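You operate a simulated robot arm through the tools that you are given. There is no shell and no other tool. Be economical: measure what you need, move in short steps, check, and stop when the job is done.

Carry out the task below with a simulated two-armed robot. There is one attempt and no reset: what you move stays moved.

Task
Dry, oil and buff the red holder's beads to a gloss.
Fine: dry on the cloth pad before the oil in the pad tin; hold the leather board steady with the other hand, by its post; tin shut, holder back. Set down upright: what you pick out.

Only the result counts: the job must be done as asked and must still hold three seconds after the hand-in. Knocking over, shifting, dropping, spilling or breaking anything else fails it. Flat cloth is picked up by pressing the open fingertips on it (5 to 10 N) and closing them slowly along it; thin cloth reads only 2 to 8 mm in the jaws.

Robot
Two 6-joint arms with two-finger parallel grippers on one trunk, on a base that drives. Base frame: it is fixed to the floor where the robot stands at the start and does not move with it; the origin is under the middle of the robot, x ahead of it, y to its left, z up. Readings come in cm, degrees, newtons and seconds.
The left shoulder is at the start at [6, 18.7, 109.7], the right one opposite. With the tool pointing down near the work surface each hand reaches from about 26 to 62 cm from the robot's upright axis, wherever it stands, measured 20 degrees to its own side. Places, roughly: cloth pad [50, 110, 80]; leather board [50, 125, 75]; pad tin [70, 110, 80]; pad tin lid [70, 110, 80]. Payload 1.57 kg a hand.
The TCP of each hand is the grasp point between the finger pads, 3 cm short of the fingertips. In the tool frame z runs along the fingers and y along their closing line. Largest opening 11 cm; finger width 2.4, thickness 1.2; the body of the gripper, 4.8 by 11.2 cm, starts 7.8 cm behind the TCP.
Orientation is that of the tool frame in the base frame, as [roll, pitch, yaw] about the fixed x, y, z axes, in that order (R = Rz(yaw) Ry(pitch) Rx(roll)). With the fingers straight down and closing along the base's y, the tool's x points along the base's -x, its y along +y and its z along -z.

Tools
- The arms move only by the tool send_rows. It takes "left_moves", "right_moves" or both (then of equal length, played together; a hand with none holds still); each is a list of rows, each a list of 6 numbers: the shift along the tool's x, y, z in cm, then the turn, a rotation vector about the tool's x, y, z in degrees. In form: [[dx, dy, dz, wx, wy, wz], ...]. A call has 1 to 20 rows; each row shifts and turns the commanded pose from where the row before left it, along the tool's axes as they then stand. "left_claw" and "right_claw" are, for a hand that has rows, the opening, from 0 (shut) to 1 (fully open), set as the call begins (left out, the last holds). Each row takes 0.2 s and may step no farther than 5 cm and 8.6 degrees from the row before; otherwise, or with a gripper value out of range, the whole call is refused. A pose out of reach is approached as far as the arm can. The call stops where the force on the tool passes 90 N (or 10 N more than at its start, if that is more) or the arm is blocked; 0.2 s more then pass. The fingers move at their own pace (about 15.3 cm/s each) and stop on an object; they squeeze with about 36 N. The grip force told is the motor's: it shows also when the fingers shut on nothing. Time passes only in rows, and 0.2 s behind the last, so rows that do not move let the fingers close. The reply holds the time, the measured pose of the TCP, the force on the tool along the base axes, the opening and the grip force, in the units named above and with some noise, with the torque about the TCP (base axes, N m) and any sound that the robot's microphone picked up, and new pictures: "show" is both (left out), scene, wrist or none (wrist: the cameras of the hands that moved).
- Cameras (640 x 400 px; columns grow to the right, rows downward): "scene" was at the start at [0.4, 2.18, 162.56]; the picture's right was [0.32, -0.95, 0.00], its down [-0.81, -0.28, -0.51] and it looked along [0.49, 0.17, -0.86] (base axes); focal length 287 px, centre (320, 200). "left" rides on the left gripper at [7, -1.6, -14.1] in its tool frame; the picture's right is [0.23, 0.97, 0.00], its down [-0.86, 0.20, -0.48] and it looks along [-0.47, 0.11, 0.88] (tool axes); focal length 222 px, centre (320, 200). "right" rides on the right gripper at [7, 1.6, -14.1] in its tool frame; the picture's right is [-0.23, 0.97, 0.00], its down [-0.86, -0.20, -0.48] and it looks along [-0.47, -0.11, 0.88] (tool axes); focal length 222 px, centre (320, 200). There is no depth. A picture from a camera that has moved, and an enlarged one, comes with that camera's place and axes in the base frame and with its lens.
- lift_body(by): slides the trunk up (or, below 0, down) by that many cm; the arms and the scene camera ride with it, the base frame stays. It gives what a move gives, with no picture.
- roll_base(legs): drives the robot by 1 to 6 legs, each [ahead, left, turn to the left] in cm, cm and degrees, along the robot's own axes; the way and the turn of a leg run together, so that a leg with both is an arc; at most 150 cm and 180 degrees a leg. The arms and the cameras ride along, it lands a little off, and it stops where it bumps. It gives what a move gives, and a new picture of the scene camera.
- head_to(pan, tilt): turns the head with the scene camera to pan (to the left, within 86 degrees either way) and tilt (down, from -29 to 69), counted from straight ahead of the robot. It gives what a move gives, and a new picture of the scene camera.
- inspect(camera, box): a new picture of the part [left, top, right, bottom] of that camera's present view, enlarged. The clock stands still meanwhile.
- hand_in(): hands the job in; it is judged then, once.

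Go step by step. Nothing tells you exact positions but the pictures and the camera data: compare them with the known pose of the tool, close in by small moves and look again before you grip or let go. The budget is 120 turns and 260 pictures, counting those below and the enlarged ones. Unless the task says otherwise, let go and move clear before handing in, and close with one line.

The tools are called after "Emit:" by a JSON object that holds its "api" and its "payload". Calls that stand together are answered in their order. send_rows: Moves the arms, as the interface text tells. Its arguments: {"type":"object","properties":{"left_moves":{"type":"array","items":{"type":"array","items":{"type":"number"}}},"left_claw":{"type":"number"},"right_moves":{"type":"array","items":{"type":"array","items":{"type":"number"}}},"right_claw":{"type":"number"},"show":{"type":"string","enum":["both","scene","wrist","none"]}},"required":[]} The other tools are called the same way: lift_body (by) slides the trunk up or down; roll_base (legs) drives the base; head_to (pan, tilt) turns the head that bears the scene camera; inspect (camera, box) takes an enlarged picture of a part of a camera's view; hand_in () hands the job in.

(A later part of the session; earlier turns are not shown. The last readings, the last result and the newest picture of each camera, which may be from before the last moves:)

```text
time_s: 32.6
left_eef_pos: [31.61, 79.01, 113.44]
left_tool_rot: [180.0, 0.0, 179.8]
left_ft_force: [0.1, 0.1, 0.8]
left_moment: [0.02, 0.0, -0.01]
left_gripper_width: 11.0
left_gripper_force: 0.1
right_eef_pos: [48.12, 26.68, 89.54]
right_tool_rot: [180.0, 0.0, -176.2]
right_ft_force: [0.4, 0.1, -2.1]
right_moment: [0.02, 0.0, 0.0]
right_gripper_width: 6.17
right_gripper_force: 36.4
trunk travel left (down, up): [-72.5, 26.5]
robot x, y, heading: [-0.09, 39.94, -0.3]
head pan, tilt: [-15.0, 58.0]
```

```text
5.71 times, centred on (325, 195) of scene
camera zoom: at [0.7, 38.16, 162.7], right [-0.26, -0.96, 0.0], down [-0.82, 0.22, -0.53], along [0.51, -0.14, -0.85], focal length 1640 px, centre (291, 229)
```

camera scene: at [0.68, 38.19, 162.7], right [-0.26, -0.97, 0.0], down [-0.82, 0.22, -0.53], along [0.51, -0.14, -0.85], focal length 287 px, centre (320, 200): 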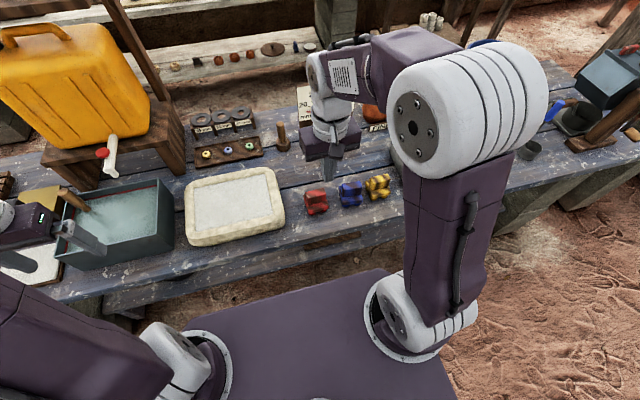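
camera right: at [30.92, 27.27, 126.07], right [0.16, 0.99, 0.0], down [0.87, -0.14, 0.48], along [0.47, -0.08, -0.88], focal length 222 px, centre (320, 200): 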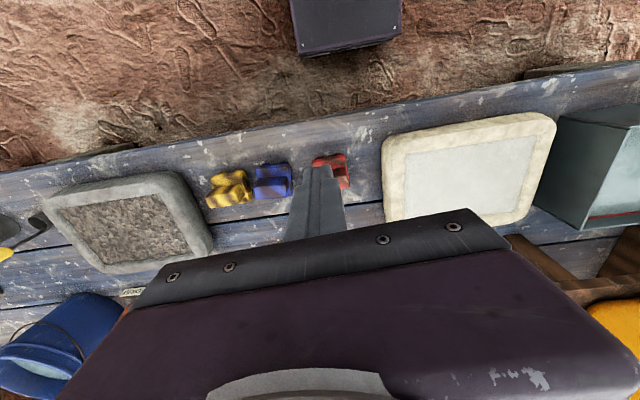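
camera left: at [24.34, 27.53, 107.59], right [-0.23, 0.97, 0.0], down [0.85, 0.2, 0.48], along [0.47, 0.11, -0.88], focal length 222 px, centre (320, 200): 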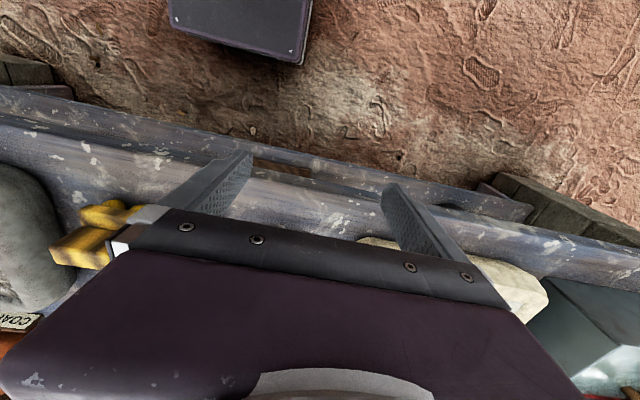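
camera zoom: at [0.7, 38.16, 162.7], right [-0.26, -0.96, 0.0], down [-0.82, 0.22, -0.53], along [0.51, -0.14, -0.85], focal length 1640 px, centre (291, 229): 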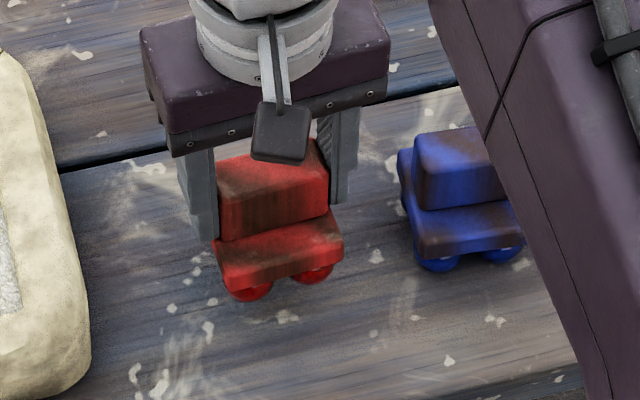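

It's held now and 2 cm up (home TCP [48.1, 26.6, 87.5]). I'll lift gently and retract.

Emit:
{"api": "send_rows", "payload": {"right_moves": [[0, 0, -0.8, 0, 0, 0], [0, 0, -1.5, 0, 0, 0], [0, 0, -2, 0, 0, 0], [0, 0, -2, 0, 0, 0], [0, 0, -2, 0, 0, 0], [0, 0, -2, 0, 0, 0], [0, 0, -2, 0, 0, 0], [0, 0, -2, 0, 0, 0], [0, 0, -2, 0, 0, 0], [0, 0, -2, 0, 0, 0], [0, 0, -2, 0, 0, 0], [0, 0, -1, 0, 0, 0], [1, 0, 0, 0, 0, 0], [2, 0, 0, 0, 0, 0], [2, 0, 0, 0, 0, 0], [2, 0, 0, 0, 0, 0], [2, 0, 0, 0, 0, 0], [1, 0, 0, 0, 0, 0]], "show": "wrist"}}

```text
time_s: 36.4
left_eef_pos: [31.63, 78.94, 113.45]
left_tool_rot: [179.9, 0.0, 179.8]
left_ft_force: [-0.3, 0.0, -0.4]
left_moment: [0.01, -0.03, -0.03]
left_gripper_width: 11.01
left_gripper_force: 0.0
right_eef_pos: [38.05, 25.98, 110.83]
right_tool_rot: [180.0, 0.0, -176.1]
right_ft_force: [0.0, 0.7, -1.9]
right_moment: [0.02, -0.04, -0.01]
right_gripper_width: 6.14
right_gripper_force: 37.0
trunk travel left (down, up): [-72.5, 26.5]
robot x, y, heading: [-0.2, 39.95, -0.4]
head pan, tilt: [-15.0, 58.0]
camera right: at [31.04, 27.13, 125.01], right [0.16, 0.99, 0.0], down [0.87, -0.14, 0.48], along [0.47, -0.08, -0.88], focal length 222 px, centre (320, 200)
```

right: 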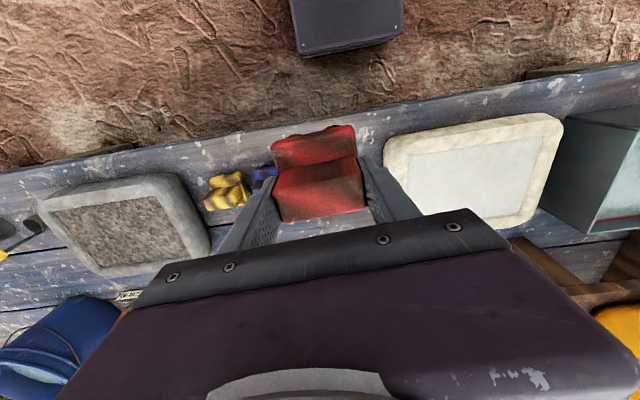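

The holder is held firmly. Now I drive to the station.

Emit:
{"api": "roll_base", "payload": {"legs": [[0, 74, 0.3], [15.5, 0, 0]]}}

Emit:
{"api": "head_to", "payload": {"pan": 5, "tilt": 58}}

Emit:
{"api": "inspect", "payload": {"camera": "right", "box": [220, 90, 420, 240]}}

```text
time_s: 41.4
left_eef_pos: [46.68, 152.94, 113.45]
left_tool_rot: [-180.0, 0.1, -179.6]
left_ft_force: [0.5, 0.4, 0.3]
left_moment: [0.01, -0.07, 0.0]
left_gripper_width: 10.98
left_gripper_force: 0.0
right_eef_pos: [53.53, 100.0, 110.84]
right_tool_rot: [-180.0, 0.1, -175.7]
right_ft_force: [-0.7, 0.5, -1.6]
right_moment: [0.02, -0.01, 0.0]
right_gripper_width: 6.18
right_gripper_force: 36.6
trunk travel left (down, up): [-72.5, 26.5]
robot x, y, heading: [15.98, 113.39, 0.3]
head pan, tilt: [-15.0, 58.0]
camera scene: at [15.96, 111.86, 162.7], right [-0.25, -0.97, 0.0], down [-0.82, 0.22, -0.53], along [0.51, -0.13, -0.85], focal length 287 px, centre (320, 200)
```

scene: 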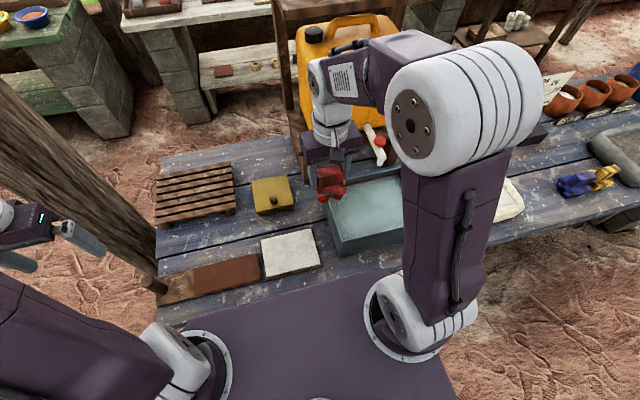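

```text
time_s: 42.2
left_eef_pos: [46.87, 152.89, 113.42]
left_tool_rot: [-179.9, 0.0, -179.6]
left_ft_force: [-0.2, -0.6, 0.1]
left_moment: [-0.02, 0.0, 0.02]
left_gripper_width: 10.99
left_gripper_force: 0.0
right_eef_pos: [53.75, 99.97, 110.87]
right_tool_rot: [-180.0, 0.0, -175.7]
right_ft_force: [-0.3, 0.0, -2.4]
right_moment: [0.0, 0.04, -0.01]
right_gripper_width: 6.16
right_gripper_force: 36.5
trunk travel left (down, up): [-72.5, 26.5]
robot x, y, heading: [15.75, 113.83, 0.2]
head pan, tilt: [5.0, 58.0]
camera scene: at [16.54, 114.26, 162.7], right [0.09, -1.0, 0.0], down [-0.84, -0.08, -0.53], along [0.53, 0.05, -0.85], focal length 287 px, centre (320, 200)
```

scene: 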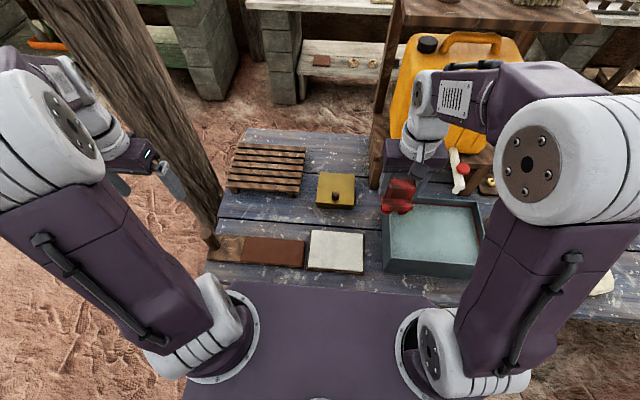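

```text
2.67 times, centred on (320, 165) of right
camera zoom: at [46.78, 101.1, 125.0], right [0.15, 0.99, 0.0], down [0.87, -0.14, 0.48], along [0.47, -0.07, -0.88], focal length 592 px, centre (320, 293)
```

zoom: 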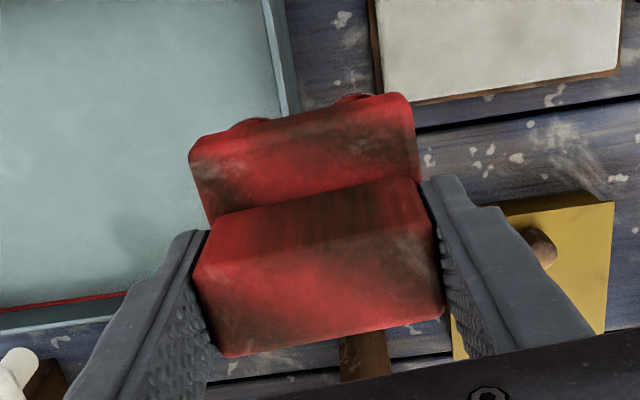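

Everything's in reach. I'll straighten the yaw, move over the cloth centre and come down to just above it.

Emit:
{"api": "send_rows", "payload": {"right_moves": [[0, 0, 0, 0, 0, 4.2], [1.6, 3, 0, 0, 0, 0], [1.6, 3, 0, 0, 0, 0], [1.6, 3, 0, 0, 0, 0], [0, 3, 0, 0, 0, 0], [0, 0, 3, 0, 0, 0], [0, 0, 3, 0, 0, 0], [0, 0, 3, 0, 0, 0], [0, 0, 3, 0, 0, 0], [0, 0, 3, 0, 0, 0], [0, 0, 3, 0, 0, 0], [0, 0, 2, 0, 0, 0], [0, 0, 0, 0, 0, 0]], "show": "scene"}}

Emit:
{"api": "inspect", "payload": {"camera": "scene", "box": [280, 170, 400, 290]}}

```text
time_s: 45.0
left_eef_pos: [46.81, 153.11, 113.4]
left_tool_rot: [180.0, 0.0, -179.7]
left_ft_force: [0.0, 0.6, 0.1]
left_moment: [-0.02, 0.01, 0.0]
left_gripper_width: 11.0
left_gripper_force: 0.0
right_eef_pos: [48.92, 111.95, 90.94]
right_tool_rot: [180.0, -0.1, -179.9]
right_ft_force: [-0.4, -0.4, -1.4]
right_moment: [0.03, 0.02, 0.04]
right_gripper_width: 6.18
right_gripper_force: 36.5
trunk travel left (down, up): [-72.5, 26.5]
robot x, y, heading: [15.84, 113.49, 0.2]
head pan, tilt: [5.0, 58.0]
camera scene: at [16.42, 114.28, 162.7], right [0.09, -1.0, 0.0], down [-0.84, -0.08, -0.53], along [0.53, 0.05, -0.85], focal length 287 px, centre (320, 200)
```

scene: 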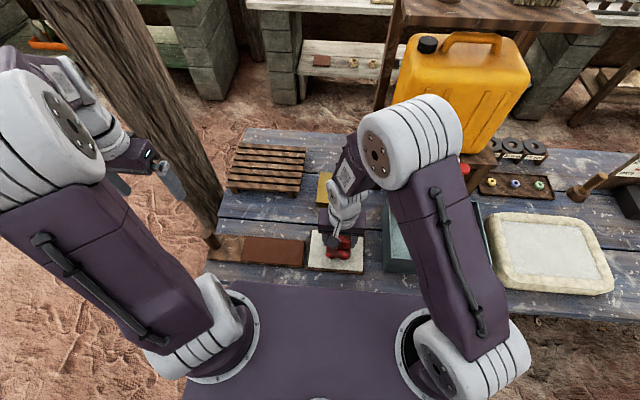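

```text
3.33 times, centred on (340, 230) of scene
camera zoom: at [16.42, 114.28, 162.7], right [0.09, -1.0, 0.0], down [-0.84, -0.08, -0.53], along [0.53, 0.05, -0.85], focal length 957 px, centre (253, 100)
```

zoom: 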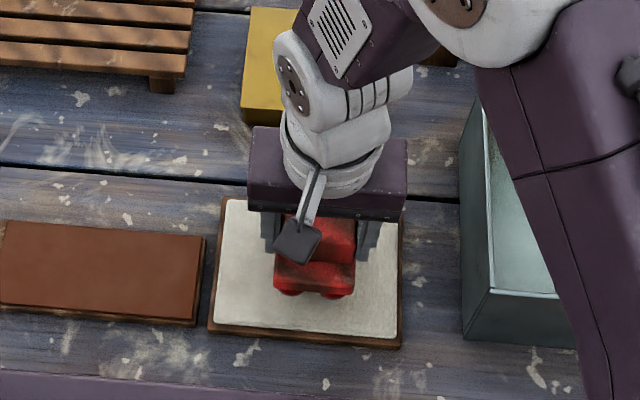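

Centred over the cloth. I'll go down slowly until contact shows.

Emit:
{"api": "send_rows", "payload": {"right_moves": [[0, 0, 0.3, 0, 0, 0], [0, 0, 0.3, 0, 0, 0], [0, 0, 0.3, 0, 0, 0], [0, 0, 0.3, 0, 0, 0]], "show": "none"}}

Emit:
{"api": "inspect", "payload": {"camera": "scene", "box": [315, 220, 375, 280]}}

```text
time_s: 46.0
left_eef_pos: [46.93, 152.9, 113.41]
left_tool_rot: [-179.9, 0.0, -179.8]
left_ft_force: [0.3, -0.1, 0.3]
left_moment: [-0.03, 0.02, -0.02]
left_gripper_width: 11.01
left_gripper_force: 0.1
right_eef_pos: [48.85, 112.01, 89.68]
right_tool_rot: [179.9, 0.0, -179.9]
right_ft_force: [0.5, 0.5, -1.9]
right_moment: [0.01, -0.01, 0.0]
right_gripper_width: 6.19
right_gripper_force: 35.9
trunk travel left (down, up): [-72.5, 26.5]
robot x, y, heading: [15.75, 113.76, 0.2]
head pan, tilt: [5.0, 58.0]
```

```text
6.67 times, centred on (345, 250) of scene
camera zoom: at [16.47, 114.28, 162.7], right [0.09, -1.0, 0.0], down [-0.84, -0.08, -0.53], along [0.53, 0.05, -0.85], focal length 1913 px, centre (153, -133)
```

zoom: 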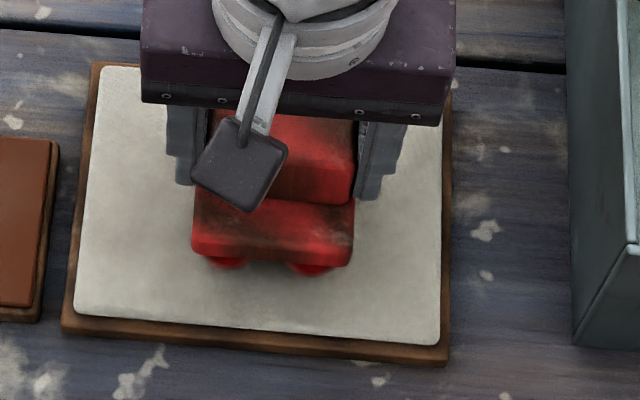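

Emit:
{"api": "send_rows", "payload": {"right_moves": [[0, 0, 0.2, 0, 0, 0], [0, 0, 0.2, 0, 0, 0], [0, 0, 0.2, 0, 0, 0]], "show": "none"}}

Emit:
{"api": "send_rows", "payload": {"right_moves": [[0, 0, 0.15, 0, 0, 0], [0, 0, 0.15, 0, 0, 0]], "show": "none"}}

```text
time_s: 46.9
left_eef_pos: [46.43, 152.62, 113.78]
left_tool_rot: [179.9, 0.2, -179.8]
left_ft_force: [-0.1, 0.2, 0.6]
left_moment: [-0.02, 0.02, -0.02]
left_gripper_width: 10.99
left_gripper_force: 0.1
right_eef_pos: [48.77, 112.11, 89.57]
right_tool_rot: [179.7, 0.8, -179.9]
right_ft_force: [10.4, -12.2, 85.2]
right_moment: [-1.63, 0.8, 0.19]
right_gripper_width: 6.15
right_gripper_force: 35.6
trunk travel left (down, up): [-72.5, 26.5]
robot x, y, heading: [15.66, 113.58, 0.1]
head pan, tilt: [5.0, 58.0]
```

```text
time_s: 47.2
left_eef_pos: [46.37, 152.86, 113.58]
left_tool_rot: [179.9, 0.2, -179.8]
left_ft_force: [0.7, -0.3, -0.9]
left_moment: [-0.04, -0.02, 0.03]
left_gripper_width: 10.98
left_gripper_force: 0.2
right_eef_pos: [48.91, 111.97, 89.57]
right_tool_rot: [179.7, 0.7, -180.0]
right_ft_force: [-4.2, -10.2, 60.2]
right_moment: [-1.5, 1.52, 0.14]
right_gripper_width: 6.17
right_gripper_force: 36.3
trunk travel left (down, up): [-72.5, 26.5]
robot x, y, heading: [15.41, 113.47, -0.2]
head pan, tilt: [5.0, 58.0]
stopped in row 1 (right hand): the force on the tool passed its limit at 101 N (the readings are from after the stop); the commanded pose is now the measured one
```

Contact is at TCP z ≈ 89.6 and very stiff. I'll ease up to a light press.

Emit:
{"api": "send_rows", "payload": {"right_moves": [[0, 0, -0.05, 0, 0, 0], [0, 0, 0, 0, 0, 0]], "show": "none"}}

Emit:
{"api": "inspect", "payload": {"camera": "scene", "box": [315, 220, 375, 280]}}

```text
time_s: 47.8
left_eef_pos: [46.37, 152.76, 113.69]
left_tool_rot: [179.9, 0.3, -179.8]
left_ft_force: [0.0, -0.2, 0.3]
left_moment: [0.0, 0.0, 0.0]
left_gripper_width: 11.0
left_gripper_force: 0.1
right_eef_pos: [48.76, 111.87, 89.5]
right_tool_rot: [179.7, 0.7, 180.0]
right_ft_force: [-0.7, -11.1, 63.4]
right_moment: [-1.7, 1.31, 0.2]
right_gripper_width: 6.15
right_gripper_force: 36.2
trunk travel left (down, up): [-72.5, 26.5]
robot x, y, heading: [15.69, 113.61, 0.4]
head pan, tilt: [5.0, 58.0]
```

```text
6.67 times, centred on (345, 250) of scene
camera zoom: at [15.75, 114.04, 162.72], right [0.09, -1.0, 0.0], down [-0.84, -0.08, -0.53], along [0.53, 0.05, -0.85], focal length 1913 px, centre (153, -133)
```

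zoom: 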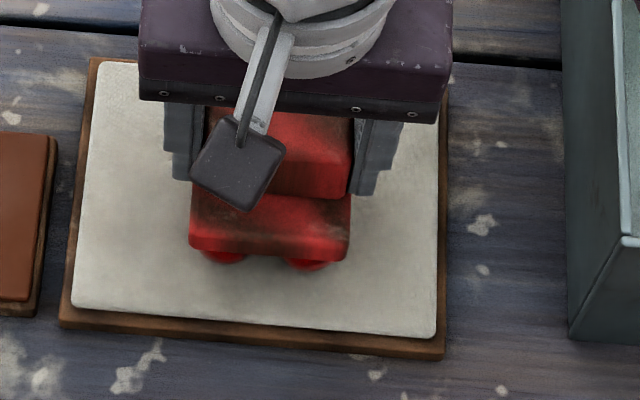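

Emit:
{"api": "send_rows", "payload": {"right_moves": [[0, 0, -0.15, 0, 0, 0], [0, 0, 0, 0, 0, 0]], "show": "none"}}

Emit:
{"api": "send_rows", "payload": {"right_moves": [[0, 0, -0.15, 0, 0, 0], [0, 0, 0, 0, 0, 0]], "show": "none"}}

```text
time_s: 48.4
left_eef_pos: [46.52, 152.74, 113.57]
left_tool_rot: [180.0, 0.2, -179.8]
left_ft_force: [-0.2, -1.6, 0.0]
left_moment: [0.01, -0.01, 0.0]
left_gripper_width: 11.01
left_gripper_force: 0.0
right_eef_pos: [48.89, 112.07, 89.57]
right_tool_rot: [179.8, 0.6, -180.0]
right_ft_force: [-3.0, -9.1, 43.2]
right_moment: [-1.41, 0.92, 0.1]
right_gripper_width: 6.19
right_gripper_force: 36.6
trunk travel left (down, up): [-72.5, 26.5]
robot x, y, heading: [15.71, 113.66, 0.3]
head pan, tilt: [5.0, 58.0]
```

```text
time_s: 49.0
left_eef_pos: [46.74, 153.02, 113.32]
left_tool_rot: [180.0, 0.1, -179.8]
left_ft_force: [-0.6, -0.9, 0.3]
left_moment: [-0.01, -0.02, 0.0]
left_gripper_width: 11.01
left_gripper_force: 0.0
right_eef_pos: [49.1, 112.12, 89.57]
right_tool_rot: [179.7, 0.5, -179.9]
right_ft_force: [-4.2, -1.4, 9.9]
right_moment: [-0.41, 0.31, -0.11]
right_gripper_width: 6.17
right_gripper_force: 36.1
trunk travel left (down, up): [-72.5, 26.5]
robot x, y, heading: [15.44, 113.6, 0.3]
head pan, tilt: [5.0, 58.0]
```

Light press of about 10 N now. I'll ease slightly and make small gentle strokes, checking that the pad doesn't shift.

Emit:
{"api": "send_rows", "payload": {"right_moves": [[0, 0, -0.02, 0, 0, 0], [0, 0.5, 0, 0, 0, 0], [0, 0.5, 0, 0, 0, 0], [0, 0.5, 0, 0, 0, 0], [0, 0.5, 0, 0, 0, 0], [0, 0, 0, 0, 0, 0]], "show": "none"}}

Emit:
{"api": "inspect", "payload": {"camera": "scene", "box": [315, 220, 375, 280]}}

```text
time_s: 50.4
left_eef_pos: [46.89, 152.92, 113.41]
left_tool_rot: [180.0, -0.1, -179.8]
left_ft_force: [-1.0, 0.4, 0.0]
left_moment: [-0.01, -0.02, -0.02]
left_gripper_width: 11.01
left_gripper_force: 0.1
right_eef_pos: [49.22, 114.16, 89.71]
right_tool_rot: [179.8, 0.5, -179.8]
right_ft_force: [-0.4, 0.6, -2.5]
right_moment: [-0.02, -0.01, 0.01]
right_gripper_width: 6.17
right_gripper_force: 36.3
trunk travel left (down, up): [-72.5, 26.5]
robot x, y, heading: [15.89, 113.44, 0.1]
head pan, tilt: [5.0, 58.0]
```

```text
6.67 times, centred on (345, 250) of scene
camera zoom: at [16.47, 114.25, 162.7], right [0.09, -1.0, 0.0], down [-0.84, -0.08, -0.53], along [0.53, 0.05, -0.85], focal length 1913 px, centre (153, -133)
```

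zoom: 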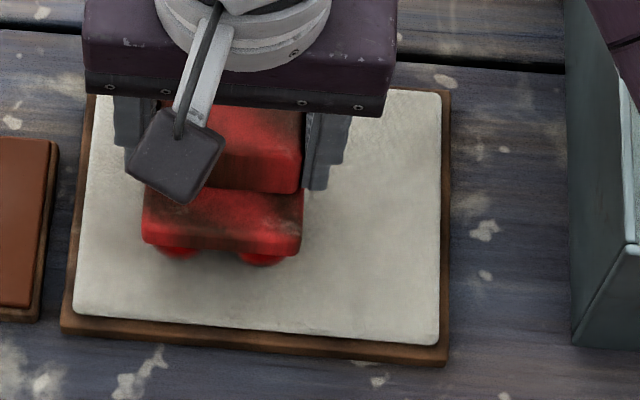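

The pad stayed put. I'll level the tool and stroke back and forth with a light press.

Emit:
{"api": "send_rows", "payload": {"right_moves": [[0, 0, 0, 0, -0.5, 0], [0, 0, 0.05, 0, 0, 0], [0, 0, 0.05, 0, 0, 0], [0, 0, 0.05, 0, 0, 0], [0, 0, 0, 0, 0, 0]], "show": "none"}}

Emit:
{"api": "send_rows", "payload": {"right_moves": [[0, -0.5, 0, 0, 0, 0], [0, -0.5, 0, 0, 0, 0], [0, -0.5, 0, 0, 0, 0], [0, -0.5, 0, 0, 0, 0]], "show": "none"}}

```text
time_s: 51.6
left_eef_pos: [46.68, 152.94, 113.5]
left_tool_rot: [180.0, 0.1, -179.8]
left_ft_force: [0.4, 0.5, 0.7]
left_moment: [0.01, -0.01, -0.02]
left_gripper_width: 11.02
left_gripper_force: 0.1
right_eef_pos: [49.29, 114.06, 89.63]
right_tool_rot: [179.8, 1.1, -179.9]
right_ft_force: [-0.4, -0.6, 21.3]
right_moment: [-0.46, 0.44, 0.04]
right_gripper_width: 6.18
right_gripper_force: 36.3
trunk travel left (down, up): [-72.5, 26.5]
robot x, y, heading: [15.56, 113.61, 0.3]
head pan, tilt: [5.0, 58.0]
```

```text
time_s: 52.6
left_eef_pos: [46.7, 153.27, 113.43]
left_tool_rot: [-179.8, 0.1, -180.0]
left_ft_force: [0.1, 0.1, -0.1]
left_moment: [-0.01, -0.02, 0.01]
left_gripper_width: 10.98
left_gripper_force: 0.0
right_eef_pos: [49.08, 112.4, 89.66]
right_tool_rot: [179.9, 1.3, 180.0]
right_ft_force: [-0.9, 15.4, 29.2]
right_moment: [0.65, 0.75, -0.36]
right_gripper_width: 6.16
right_gripper_force: 36.2
trunk travel left (down, up): [-72.5, 26.5]
robot x, y, heading: [15.57, 114.01, 0.2]
head pan, tilt: [5.0, 58.0]
```

Emit:
{"api": "send_rows", "payload": {"right_moves": [[0, 0, -0.12, 0, 0, 0], [0, 0, 0, 0, 1.1, 0], [0, 0, 0, 0, 0, 0]], "show": "none"}}

Emit:
{"api": "inspect", "payload": {"camera": "scene", "box": [315, 220, 375, 280]}}

```text
time_s: 53.4
left_eef_pos: [46.85, 152.91, 113.42]
left_tool_rot: [-180.0, 0.0, -179.8]
left_ft_force: [-0.4, -0.3, 0.0]
left_moment: [0.04, 0.0, -0.03]
left_gripper_width: 11.0
left_gripper_force: 0.1
right_eef_pos: [49.3, 112.06, 89.65]
right_tool_rot: [179.8, -0.2, -179.9]
right_ft_force: [6.4, 3.6, 15.3]
right_moment: [-0.06, -0.92, 0.2]
right_gripper_width: 6.16
right_gripper_force: 35.7
trunk travel left (down, up): [-72.5, 26.5]
robot x, y, heading: [15.88, 113.81, 0.2]
head pan, tilt: [5.0, 58.0]
```

```text
6.67 times, centred on (345, 250) of scene
camera zoom: at [16.42, 114.36, 162.69], right [0.09, -1.0, 0.0], down [-0.84, -0.08, -0.53], along [0.53, 0.05, -0.85], focal length 1913 px, centre (153, -133)
```

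zoom: 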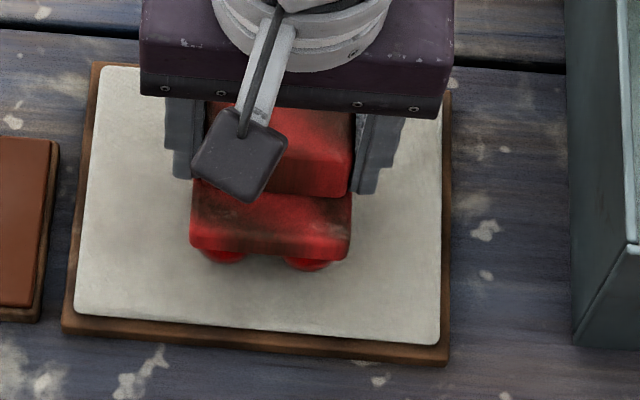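

Emit:
{"api": "send_rows", "payload": {"right_moves": [[0, 0, -0.02, 0, 0, 0], [0, 1, 0, 0, 0, 0], [0, 1, 0, 0, 0, 0], [0, -1, 0, 0, 0, 0], [0, -1, 0, 0, 0, 0], [0, -1, 0, 0, 0, 0], [0, -1, 0, 0, 0, 0], [0, 1, 0, 0, 0, 0], [0, 1, 0, 0, 0, 0], [0, 1, 0, 0, 0, 0], [0, 1, 0, 0, 0, 0], [0, -1, 0, 0, 0, 0], [0, -1, 0, 0, 0, 0], [0, 0, 0, 0, 0, 0]], "show": "none"}}

Emit:
{"api": "inspect", "payload": {"camera": "scene", "box": [315, 220, 375, 280]}}

```text
time_s: 56.4
left_eef_pos: [46.79, 152.99, 113.29]
left_tool_rot: [-180.0, 0.0, -179.8]
left_ft_force: [0.2, -0.4, 0.2]
left_moment: [-0.01, 0.01, -0.01]
left_gripper_width: 10.98
left_gripper_force: 0.0
right_eef_pos: [49.12, 112.01, 89.63]
right_tool_rot: [179.9, -0.2, -179.9]
right_ft_force: [-0.1, 1.1, -1.9]
right_moment: [-0.01, 0.01, -0.02]
right_gripper_width: 6.18
right_gripper_force: 35.9
trunk travel left (down, up): [-72.5, 26.5]
robot x, y, heading: [15.57, 113.6, 0.4]
head pan, tilt: [5.0, 58.0]
```

```text
6.67 times, centred on (345, 250) of scene
camera zoom: at [16.47, 114.33, 162.69], right [0.09, -1.0, 0.0], down [-0.84, -0.08, -0.53], along [0.53, 0.05, -0.85], focal length 1913 px, centre (153, -133)
```

zoom: 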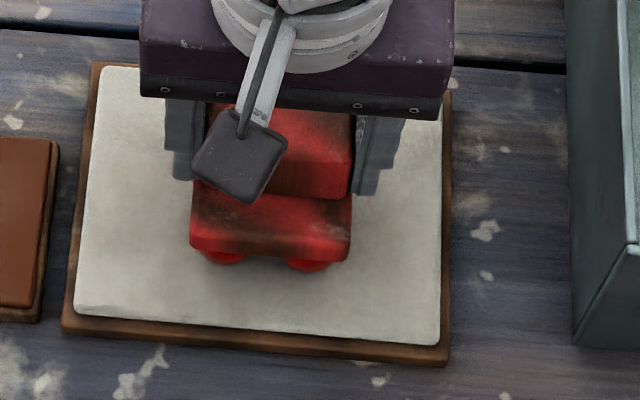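

Contact became too light. I'll press a little more and repeat the strokes.

Emit:
{"api": "send_rows", "payload": {"right_moves": [[0, 0, 0.05, 0, 0, 0], [0, 0, 0.04, 0, 0, 0], [0, 0, 0, 0, 0, 0]], "show": "none"}}

Emit:
{"api": "send_rows", "payload": {"right_moves": [[0, 1, 0, 0, 0, 0], [0, 1, 0, 0, 0, 0], [0, -1, 0, 0, 0, 0], [0, -1, 0, 0, 0, 0], [0, -1, 0, 0, 0, 0], [0, -1, 0, 0, 0, 0], [0, 1, 0, 0, 0, 0], [0, 1, 0, 0, 0, 0], [0, 1, 0, 0, 0, 0], [0, 1, 0, 0, 0, 0], [0, -1, 0, 0, 0, 0], [0, -1, 0, 0, 0, 0], [0, 0, 0, 0, 0, 0]], "show": "none"}}

```text
time_s: 57.2
left_eef_pos: [46.93, 152.88, 113.56]
left_tool_rot: [180.0, 0.0, -179.8]
left_ft_force: [-0.3, 0.1, -0.4]
left_moment: [0.02, 0.0, 0.01]
left_gripper_width: 10.99
left_gripper_force: 0.1
right_eef_pos: [49.32, 112.09, 89.64]
right_tool_rot: [179.8, -0.1, -179.9]
right_ft_force: [1.0, -1.4, 10.9]
right_moment: [-0.41, -0.34, -0.05]
right_gripper_width: 6.18
right_gripper_force: 36.0
trunk travel left (down, up): [-72.5, 26.5]
robot x, y, heading: [15.53, 113.78, 0.0]
head pan, tilt: [5.0, 58.0]
```

```text
time_s: 60.0
left_eef_pos: [46.77, 152.92, 113.38]
left_tool_rot: [180.0, -0.1, -179.9]
left_ft_force: [-0.5, 0.5, 0.5]
left_moment: [-0.01, -0.01, -0.01]
left_gripper_width: 11.02
left_gripper_force: 0.0
right_eef_pos: [49.11, 112.05, 89.7]
right_tool_rot: [179.8, -0.2, -180.0]
right_ft_force: [0.6, -0.2, 3.7]
right_moment: [-0.15, -0.21, 0.06]
right_gripper_width: 6.17
right_gripper_force: 36.0
trunk travel left (down, up): [-72.5, 26.5]
robot x, y, heading: [15.93, 113.73, 0.1]
head pan, tilt: [5.0, 58.0]
```

Emit:
{"api": "send_rows", "payload": {"right_moves": [[0, 0, -0.5, 0, 0, 0], [0, 0, -2, 0, 0, 0], [0, 0, -3, 0, 0, 0], [0, 0, -3, 0, 0, 0], [0, 0, -3, 0, 0, 0], [0, 0, -3, 0, 0, 0], [0, 0, -3, 0, 0, 0], [0, 0, 0, 0, 0, 0]], "show": "none"}}

Emit:
{"api": "inspect", "payload": {"camera": "scene", "box": [310, 190, 390, 270]}}

```text
time_s: 61.8
left_eef_pos: [46.91, 152.94, 113.38]
left_tool_rot: [180.0, 0.0, -179.7]
left_ft_force: [0.0, 0.1, 0.4]
left_moment: [0.0, 0.03, 0.01]
left_gripper_width: 11.0
left_gripper_force: 0.0
right_eef_pos: [49.25, 112.09, 107.03]
right_tool_rot: [179.8, -0.2, -179.9]
right_ft_force: [1.1, -1.1, -1.4]
right_moment: [-0.03, 0.02, -0.01]
right_gripper_width: 6.16
right_gripper_force: 36.3
trunk travel left (down, up): [-72.5, 26.5]
robot x, y, heading: [15.63, 113.83, 0.1]
head pan, tilt: [5.0, 58.0]
```

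```text
5.00 times, centred on (350, 230) of scene
camera zoom: at [16.5, 114.28, 162.7], right [0.09, -1.0, 0.0], down [-0.84, -0.08, -0.53], along [0.53, 0.05, -0.85], focal length 1435 px, centre (170, 50)
```

zoom: 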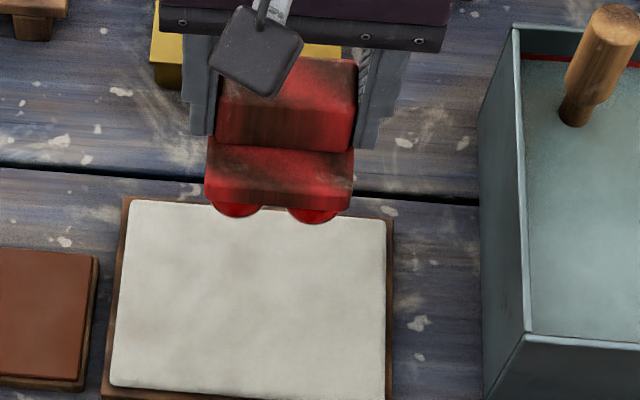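

Emit:
{"api": "inspect", "payload": {"camera": "scene", "box": [345, 222, 385, 240]}}

Emit:
{"api": "inspect", "payload": {"camera": "right", "box": [250, 100, 390, 180]}}

```text
16.00 times, centred on (365, 231) of scene
camera zoom: at [16.5, 114.28, 162.7], right [0.09, -1.0, 0.0], down [-0.84, -0.08, -0.53], along [0.53, 0.05, -0.85], focal length 4592 px, centre (-400, -296)
```

zoom: 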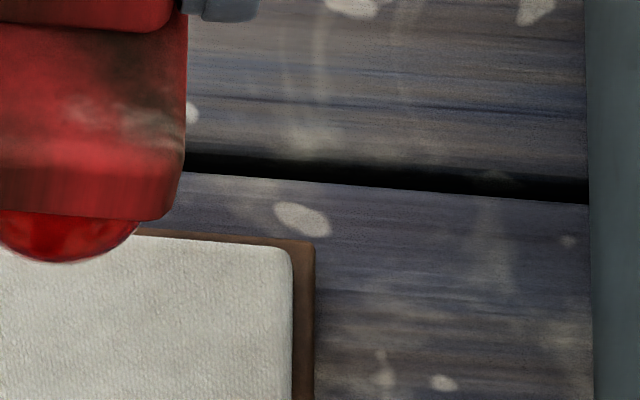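

```text
4.57 times, centred on (320, 140) of right
camera zoom: at [42.39, 113.6, 121.28], right [0.23, 0.97, 0.0], down [0.86, -0.2, 0.47], along [0.46, -0.1, -0.88], focal length 1015 px, centre (320, 474)
```

zoom: 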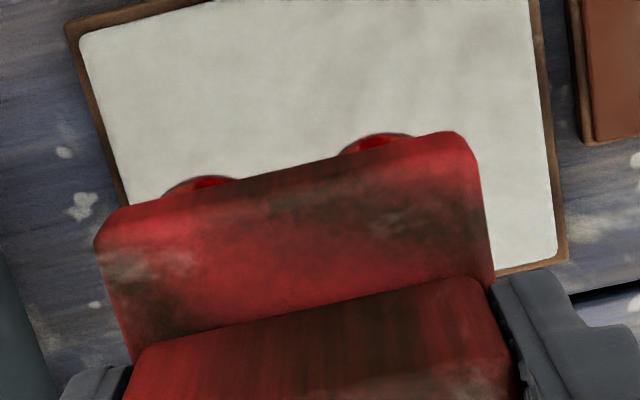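

The beads still show a translucent film, perhaps water. I'll do another, longer drying session with a bit more pressure and then compare.

Emit:
{"api": "send_rows", "payload": {"right_moves": [[0, 0, 3, 0, 0, 0], [0, 0, 3, 0, 0, 0], [0, 0, 3, 0, 0, 0], [0, 0, 3, 0, 0, 0], [0, 0, 3, 0, 0, 0], [0, 0, 2, 0, 0, 0], [0, 0, 0.3, 0, 0, 0], [0, 0, 0.1, 0, 0, 0], [0, 0, 0.1, 0, 0, 0], [0, 0, 0.06, 0, 0, 0], [0, 0, 0, 0, 0, 0]], "show": "none"}}

Emit:
{"api": "send_rows", "payload": {"right_moves": [[0, 1, 0, 0, 0, 0], [0, 1, 0, 0, 0, 0], [0, 1, 0, 0, 0, 0], [0, -1, 0, 0, 0, 0], [0, -1, 0, 0, 0, 0], [0, -1, 0, 0, 0, 0], [0, -1, 0, 0, 0, 0], [0, -1, 0, 0, 0, 0], [0, -1, 0, 0, 0, 0], [0, 1, 0, 0, 0, 0], [0, 1, 0, 0, 0, 0], [0, 1, 0, 0, 0, 0], [0, 1, 0, 0, 0, 0], [0, 1, 0, 0, 0, 0], [0, 1, 0, 0, 0, 0], [0, -1, 0, 0, 0, 0], [0, -1, 0, 0, 0, 0], [0, -1, 0, 0, 0, 0], [0, 0, 0, 0, 0, 0]], "show": "none"}}

Emit:
{"api": "inspect", "payload": {"camera": "right", "box": [250, 100, 390, 180]}}

```text
time_s: 64.2
left_eef_pos: [46.88, 152.96, 113.59]
left_tool_rot: [179.9, 0.1, -179.8]
left_ft_force: [0.4, 0.6, 0.7]
left_moment: [0.0, 0.03, 0.0]
left_gripper_width: 11.0
left_gripper_force: 0.1
right_eef_pos: [49.18, 112.12, 89.53]
right_tool_rot: [179.7, -0.1, -179.9]
right_ft_force: [1.8, -4.2, 21.3]
right_moment: [-0.84, -0.74, -0.08]
right_gripper_width: 6.16
right_gripper_force: 36.3
trunk travel left (down, up): [-72.5, 26.5]
robot x, y, heading: [15.67, 113.67, 0.4]
head pan, tilt: [5.0, 58.0]
```

```text
time_s: 68.2
left_eef_pos: [46.73, 153.19, 113.43]
left_tool_rot: [-179.9, 0.1, -179.8]
left_ft_force: [0.4, -0.4, 0.6]
left_moment: [0.01, 0.0, 0.02]
left_gripper_width: 10.99
left_gripper_force: 0.0
right_eef_pos: [49.19, 112.32, 89.48]
right_tool_rot: [179.9, 0.2, -179.9]
right_ft_force: [2.3, 13.9, 31.7]
right_moment: [0.36, 0.18, -0.07]
right_gripper_width: 6.2
right_gripper_force: 36.5
trunk travel left (down, up): [-72.5, 26.5]
robot x, y, heading: [15.55, 113.63, 0.2]
head pan, tilt: [5.0, 58.0]
```

```text
4.57 times, centred on (320, 140) of right
camera zoom: at [42.26, 113.92, 103.71], right [0.23, 0.97, 0.0], down [0.85, -0.2, 0.48], along [0.47, -0.1, -0.88], focal length 1015 px, centre (320, 474)
```

zoom: 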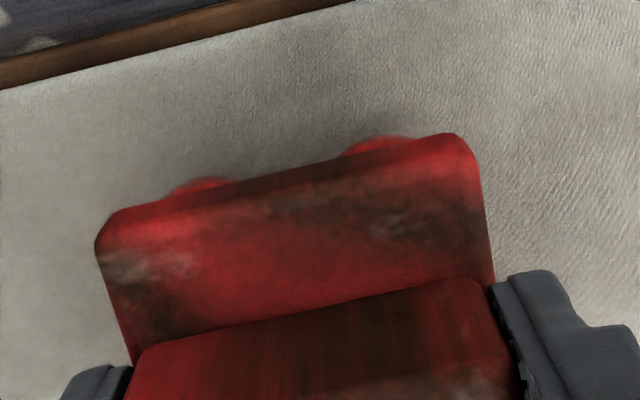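

Emit:
{"api": "send_rows", "payload": {"right_moves": [[0, 0, -0.5, 0, 0, 0], [0, 0, -2, 0, 0, 0], [0, 0, -3, 0, 0, 0], [0, 0, -3, 0, 0, 0], [0, 0, -3, 0, 0, 0], [0, 0, -3, 0, 0, 0], [0, 0, -3, 0, 0, 0], [0, 0, 0, 0, 0, 0]], "show": "none"}}

Emit:
{"api": "inspect", "payload": {"camera": "right", "box": [250, 100, 390, 180]}}

Emit:
{"api": "inspect", "payload": {"camera": "scene", "box": [345, 222, 385, 240]}}

```text
time_s: 70.0
left_eef_pos: [46.94, 152.97, 113.55]
left_tool_rot: [-180.0, -0.1, -179.9]
left_ft_force: [-0.4, -0.3, 0.4]
left_moment: [0.04, -0.01, 0.02]
left_gripper_width: 11.0
left_gripper_force: 0.0
right_eef_pos: [49.24, 112.14, 106.97]
right_tool_rot: [179.8, -0.2, -180.0]
right_ft_force: [1.1, -0.2, -1.9]
right_moment: [0.01, 0.01, 0.01]
right_gripper_width: 6.14
right_gripper_force: 36.0
trunk travel left (down, up): [-72.5, 26.5]
robot x, y, heading: [15.75, 114.03, 0.5]
head pan, tilt: [5.0, 58.0]
```

```text
4.57 times, centred on (320, 140) of right
camera zoom: at [42.41, 113.65, 121.16], right [0.23, 0.97, 0.0], down [0.86, -0.2, 0.47], along [0.46, -0.1, -0.88], focal length 1015 px, centre (320, 474)
```

zoom: 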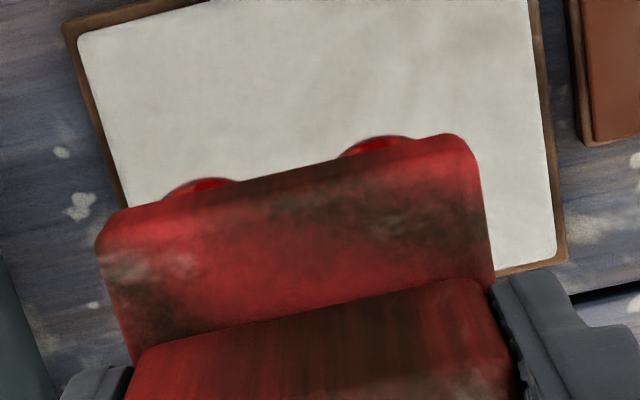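

```text
16.00 times, centred on (365, 231) of scene
camera zoom: at [16.5, 114.29, 162.7], right [0.09, -1.0, 0.0], down [-0.84, -0.08, -0.53], along [0.53, 0.05, -0.85], focal length 4592 px, centre (-400, -296)
```

zoom: 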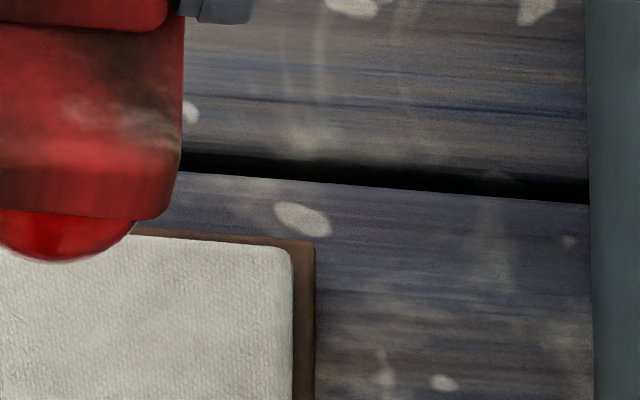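

Not conclusive from above, so I'll look at the bead undersides with the left hand's camera: raise the right hand, lower and roll the left hand so that it looks along −y.

Emit:
{"api": "send_rows", "payload": {"right_moves": [[0, 0, -3, 0, 0, 0], [0, 0, -3, 0, 0, 0], [0, 0, -3, 0, 0, 0], [0, 0, -3, 0, 0, 0], [0, 0, -1, 0, 0, 0]], "left_moves": [[1, -4.5, 0, 0, 0, 0], [1, -4.5, 1, 0, 0, 0], [1, -4.5, 1, 0, 0, 0], [1, -4, 3, 0, 0, 0], [0, -4, 3, 0, 0, 0]], "show": "none"}}

Emit:
{"api": "send_rows", "payload": {"left_moves": [[0, 0, 0, 8.5, 0, 0], [0, 0, 0, 8.5, 0, 0], [0, 0, 0, 8.5, 0, 0], [0, 0, 0, 8.5, 0, 0], [0, 0, 0, 8.5, 0, 0], [0, 0, 0, 8.5, 0, 0], [0, 0, 0, 8.5, 0, 0], [0, 0, 0, 8.5, 0, 0], [0, 0, 0, 8.5, 0, 0], [0, 0, 0, 8.5, 0, 0], [0, 0, 0, 0, 0, 0]], "show": "both"}}

```text
refused: row 4 steps farther than a row can; nothing moved
```

```text
time_s: 72.4
left_eef_pos: [44.92, 145.79, 109.97]
left_tool_rot: [-95.1, 0.0, -179.5]
left_ft_force: [0.3, 0.2, -0.3]
left_moment: [-0.01, 0.03, 0.0]
left_gripper_width: 10.97
left_gripper_force: 0.0
left hand out of reach, approached as far as the arm can: row 8, 9, 10
right_eef_pos: [49.2, 111.97, 107.05]
right_tool_rot: [179.6, -0.2, -179.8]
right_ft_force: [0.4, -0.1, -2.3]
right_moment: [0.0, -0.03, 0.02]
right_gripper_width: 6.18
right_gripper_force: 36.4
trunk travel left (down, up): [-72.5, 26.5]
robot x, y, heading: [15.85, 113.92, 0.3]
head pan, tilt: [5.0, 58.0]
camera scene: at [16.44, 114.23, 162.7], right [0.09, -1.0, 0.0], down [-0.84, -0.08, -0.53], along [0.53, 0.05, -0.85], focal length 287 px, centre (320, 200)
camera left: at [37.64, 159.61, 112.87], right [-0.23, 0.08, -0.97], down [0.85, 0.5, -0.16], along [0.47, -0.86, -0.19], focal length 222 px, centre (320, 200)
```

scene: 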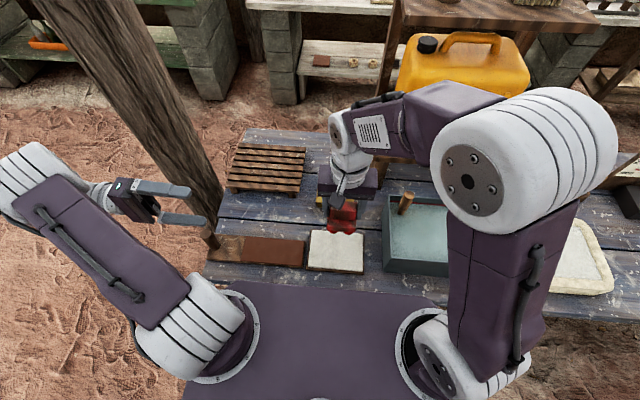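
left: 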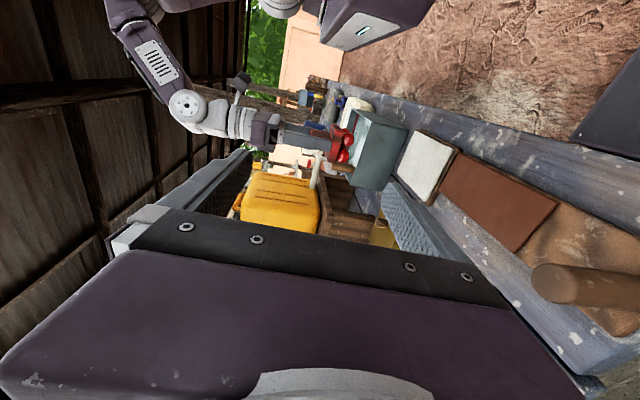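

The refused row left the translation undone, but this view already shows the beads and the pads. I'll zoom in.

Emit:
{"api": "inspect", "payload": {"camera": "left", "box": [300, 110, 380, 180]}}

Emit:
{"api": "inspect", "payload": {"camera": "left", "box": [330, 140, 368, 168]}}

Emit:
{"api": "inspect", "payload": {"camera": "left", "box": [360, 100, 560, 240]}}

```text
5.71 times, centred on (340, 145) of left
camera zoom: at [37.64, 159.61, 112.87], right [-0.23, 0.08, -0.97], down [0.85, 0.5, -0.16], along [0.47, -0.86, -0.19], focal length 1269 px, centre (206, 514)
```

zoom: 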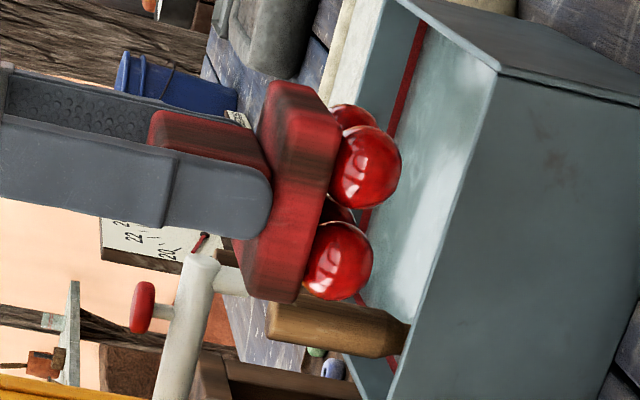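

```text
14.29 times, centred on (349, 154) of left
camera zoom: at [37.64, 159.61, 112.87], right [-0.23, 0.08, -0.97], down [0.85, 0.5, -0.16], along [0.47, -0.86, -0.19], focal length 3173 px, centre (-94, 857)
```

zoom: 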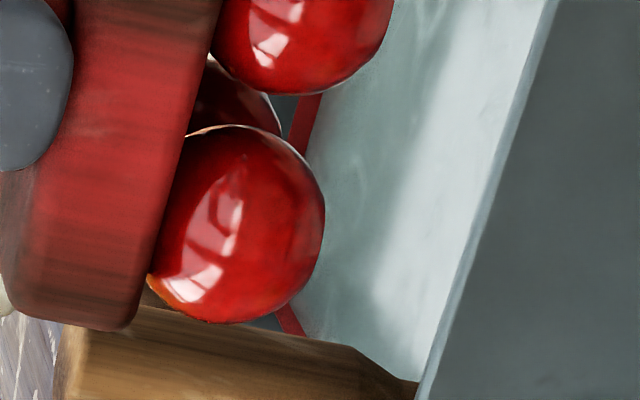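

```text
2.86 times, centred on (460, 170) of left
camera zoom: at [37.64, 159.61, 112.87], right [-0.23, 0.08, -0.97], down [0.85, 0.5, -0.16], along [0.47, -0.86, -0.19], focal length 635 px, centre (-80, 286)
```

zoom: 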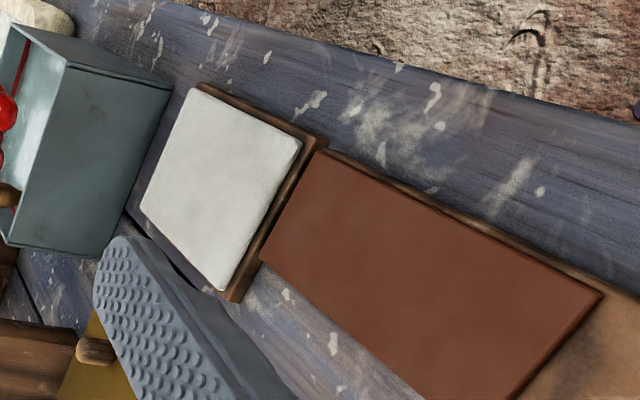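

The beads are still very shiny, which could be water. I'll do slower strokes across fresh cloth areas with steady pressure, and then look again from here.

Emit:
{"api": "send_rows", "payload": {"right_moves": [[0, 0, 3, 0, 0, 0], [0, 0, 3, 0, 0, 0], [0, 0, 3, 0, 0, 0], [0, 0, 3, 0, 0, 0], [0, 0, 3, 0, 0, 0], [0, 0, 2, 0, 0, 0], [0, 0, 0.3, 0, 0, 0], [0, 0, 0.1, 0, 0, 0], [0, 0, 0.1, 0, 0, 0], [0, 0, 0.02, 0, 0, 0], [0, 0, 0, 0, 0, 0], [0, 0, 0, 0, 0, 0], [0, 0, 0, 0, 0, 0], [0, 0, 0, 0, 0, 0]], "show": "none"}}

Emit:
{"api": "send_rows", "payload": {"right_moves": [[-0.5, 0, 0, 0, 0, 0], [-0.5, 0, 0, 0, 0, 0], [0, 0.6, 0, 0, 0, 0], [0, 0.6, 0, 0, 0, 0], [0, 0.6, 0, 0, 0, 0], [0, 0.6, 0, 0, 0, 0], [0, 0.6, 0, 0, 0, 0], [0.5, 0, 0, 0, 0, 0], [0.5, 0, 0, 0, 0, 0], [0.5, 0, 0, 0, 0, 0], [0, -0.6, 0, 0, 0, 0], [0, -0.6, 0, 0, 0, 0], [0, -0.6, 0, 0, 0, 0], [0, -0.6, 0, 0, 0, 0], [0, -0.6, 0, 0, 0, 0], [0, -0.6, 0, 0, 0, 0], [0, -0.6, 0, 0, 0, 0], [0, -0.6, 0, 0, 0, 0], [0, 0, 0, 0, 0, 0], [0, 0, 0, 0, 0, 0]], "show": "none"}}

Emit:
{"api": "inspect", "payload": {"camera": "left", "box": [380, 110, 460, 180]}}

```text
time_s: 75.4
left_eef_pos: [44.66, 145.81, 110.05]
left_tool_rot: [-95.3, 0.0, -179.6]
left_ft_force: [-0.2, 0.2, 0.6]
left_moment: [0.03, 0.03, 0.0]
left_gripper_width: 11.01
left_gripper_force: 0.0
right_eef_pos: [49.21, 112.09, 89.64]
right_tool_rot: [179.6, 0.0, 180.0]
right_ft_force: [8.7, -6.8, 38.9]
right_moment: [-1.31, -0.51, 0.15]
right_gripper_width: 6.19
right_gripper_force: 35.8
trunk travel left (down, up): [-72.5, 26.5]
robot x, y, heading: [15.44, 113.7, 0.6]
head pan, tilt: [5.0, 58.0]
```

```text
time_s: 79.6
left_eef_pos: [44.62, 146.07, 109.97]
left_tool_rot: [-95.1, 0.1, -179.7]
left_ft_force: [-0.5, -0.3, 0.0]
left_moment: [0.01, 0.0, -0.02]
left_gripper_width: 10.99
left_gripper_force: 0.1
right_eef_pos: [48.61, 110.47, 89.66]
right_tool_rot: [180.0, 0.0, -179.8]
right_ft_force: [1.2, 12.0, 26.6]
right_moment: [0.37, 0.05, -0.03]
right_gripper_width: 6.17
right_gripper_force: 36.1
trunk travel left (down, up): [-72.5, 26.5]
robot x, y, heading: [15.36, 113.68, 0.2]
head pan, tilt: [5.0, 58.0]
```

```text
5.71 times, centred on (420, 145) of left
camera zoom: at [37.47, 159.87, 112.85], right [-0.23, 0.08, -0.97], down [0.85, 0.5, -0.15], along [0.47, -0.86, -0.18], focal length 1269 px, centre (-251, 514)
```

zoom: 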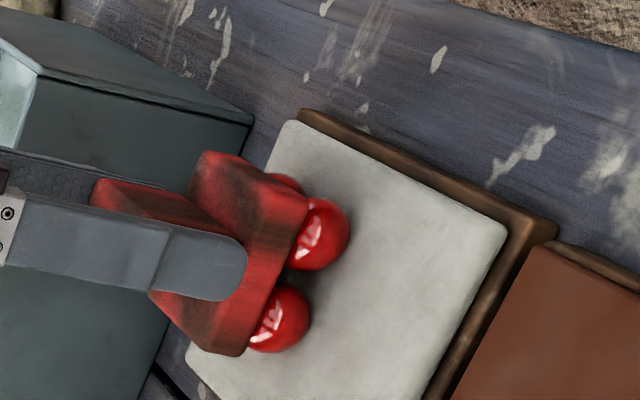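

The shine is unchanged after plenty of rubbing with pressure, so I take the beads' look as inherent and the drying as done. Next: lift the right hand aside and bring the left hand back upright.

Emit:
{"api": "send_rows", "payload": {"right_moves": [[0, 0, -0.5, 0, 0, 0], [0, 0, -2, 0, 0, 0], [0, 0, -3, 0, 0, 0], [0, 0, -3, 0, 0, 0], [0, 0, -3, 0, 0, 0], [0, 0, -3, 0, 0, 0], [0, 0, -3, 0, 0, 0], [1, -3, 0, 0, 0, 0], [1.5, -3, 0, 0, 0, 0], [1, -3, 0, 0, 0, 0], [0, -3, 0, 0, 0, 0]], "left_moves": [[0, 0, 0, -8.5, 0, 0], [0, 0, 0, -8.5, 0, 0], [0, 0, 0, -8.5, 0, 0], [0, 0, 0, -8.5, 0, 0], [0, 0, 0, -8.5, 0, 0], [0, 0, 0, -8.5, 0, 0], [0, 0, 0, -8.5, 0, 0], [0, 0, 0, -8.5, 0, 0], [0, 0, 0, -8.5, 0, 0], [0, 0, 0, -8.2, 0, 0], [0, 0, 0, 0, 0, 0]], "show": "none"}}

```text
time_s: 82.0
left_eef_pos: [44.73, 145.84, 109.99]
left_tool_rot: [-179.8, -0.1, -179.8]
left_ft_force: [-0.1, -0.6, 0.2]
left_moment: [-0.02, 0.04, 0.0]
left_gripper_width: 11.0
left_gripper_force: 0.0
right_eef_pos: [45.22, 98.24, 106.96]
right_tool_rot: [179.7, -0.2, -179.9]
right_ft_force: [0.0, -0.1, -2.0]
right_moment: [-0.01, 0.0, 0.03]
right_gripper_width: 6.18
right_gripper_force: 36.2
trunk travel left (down, up): [-72.5, 26.5]
robot x, y, heading: [15.5, 113.73, 0.3]
head pan, tilt: [5.0, 58.0]
```

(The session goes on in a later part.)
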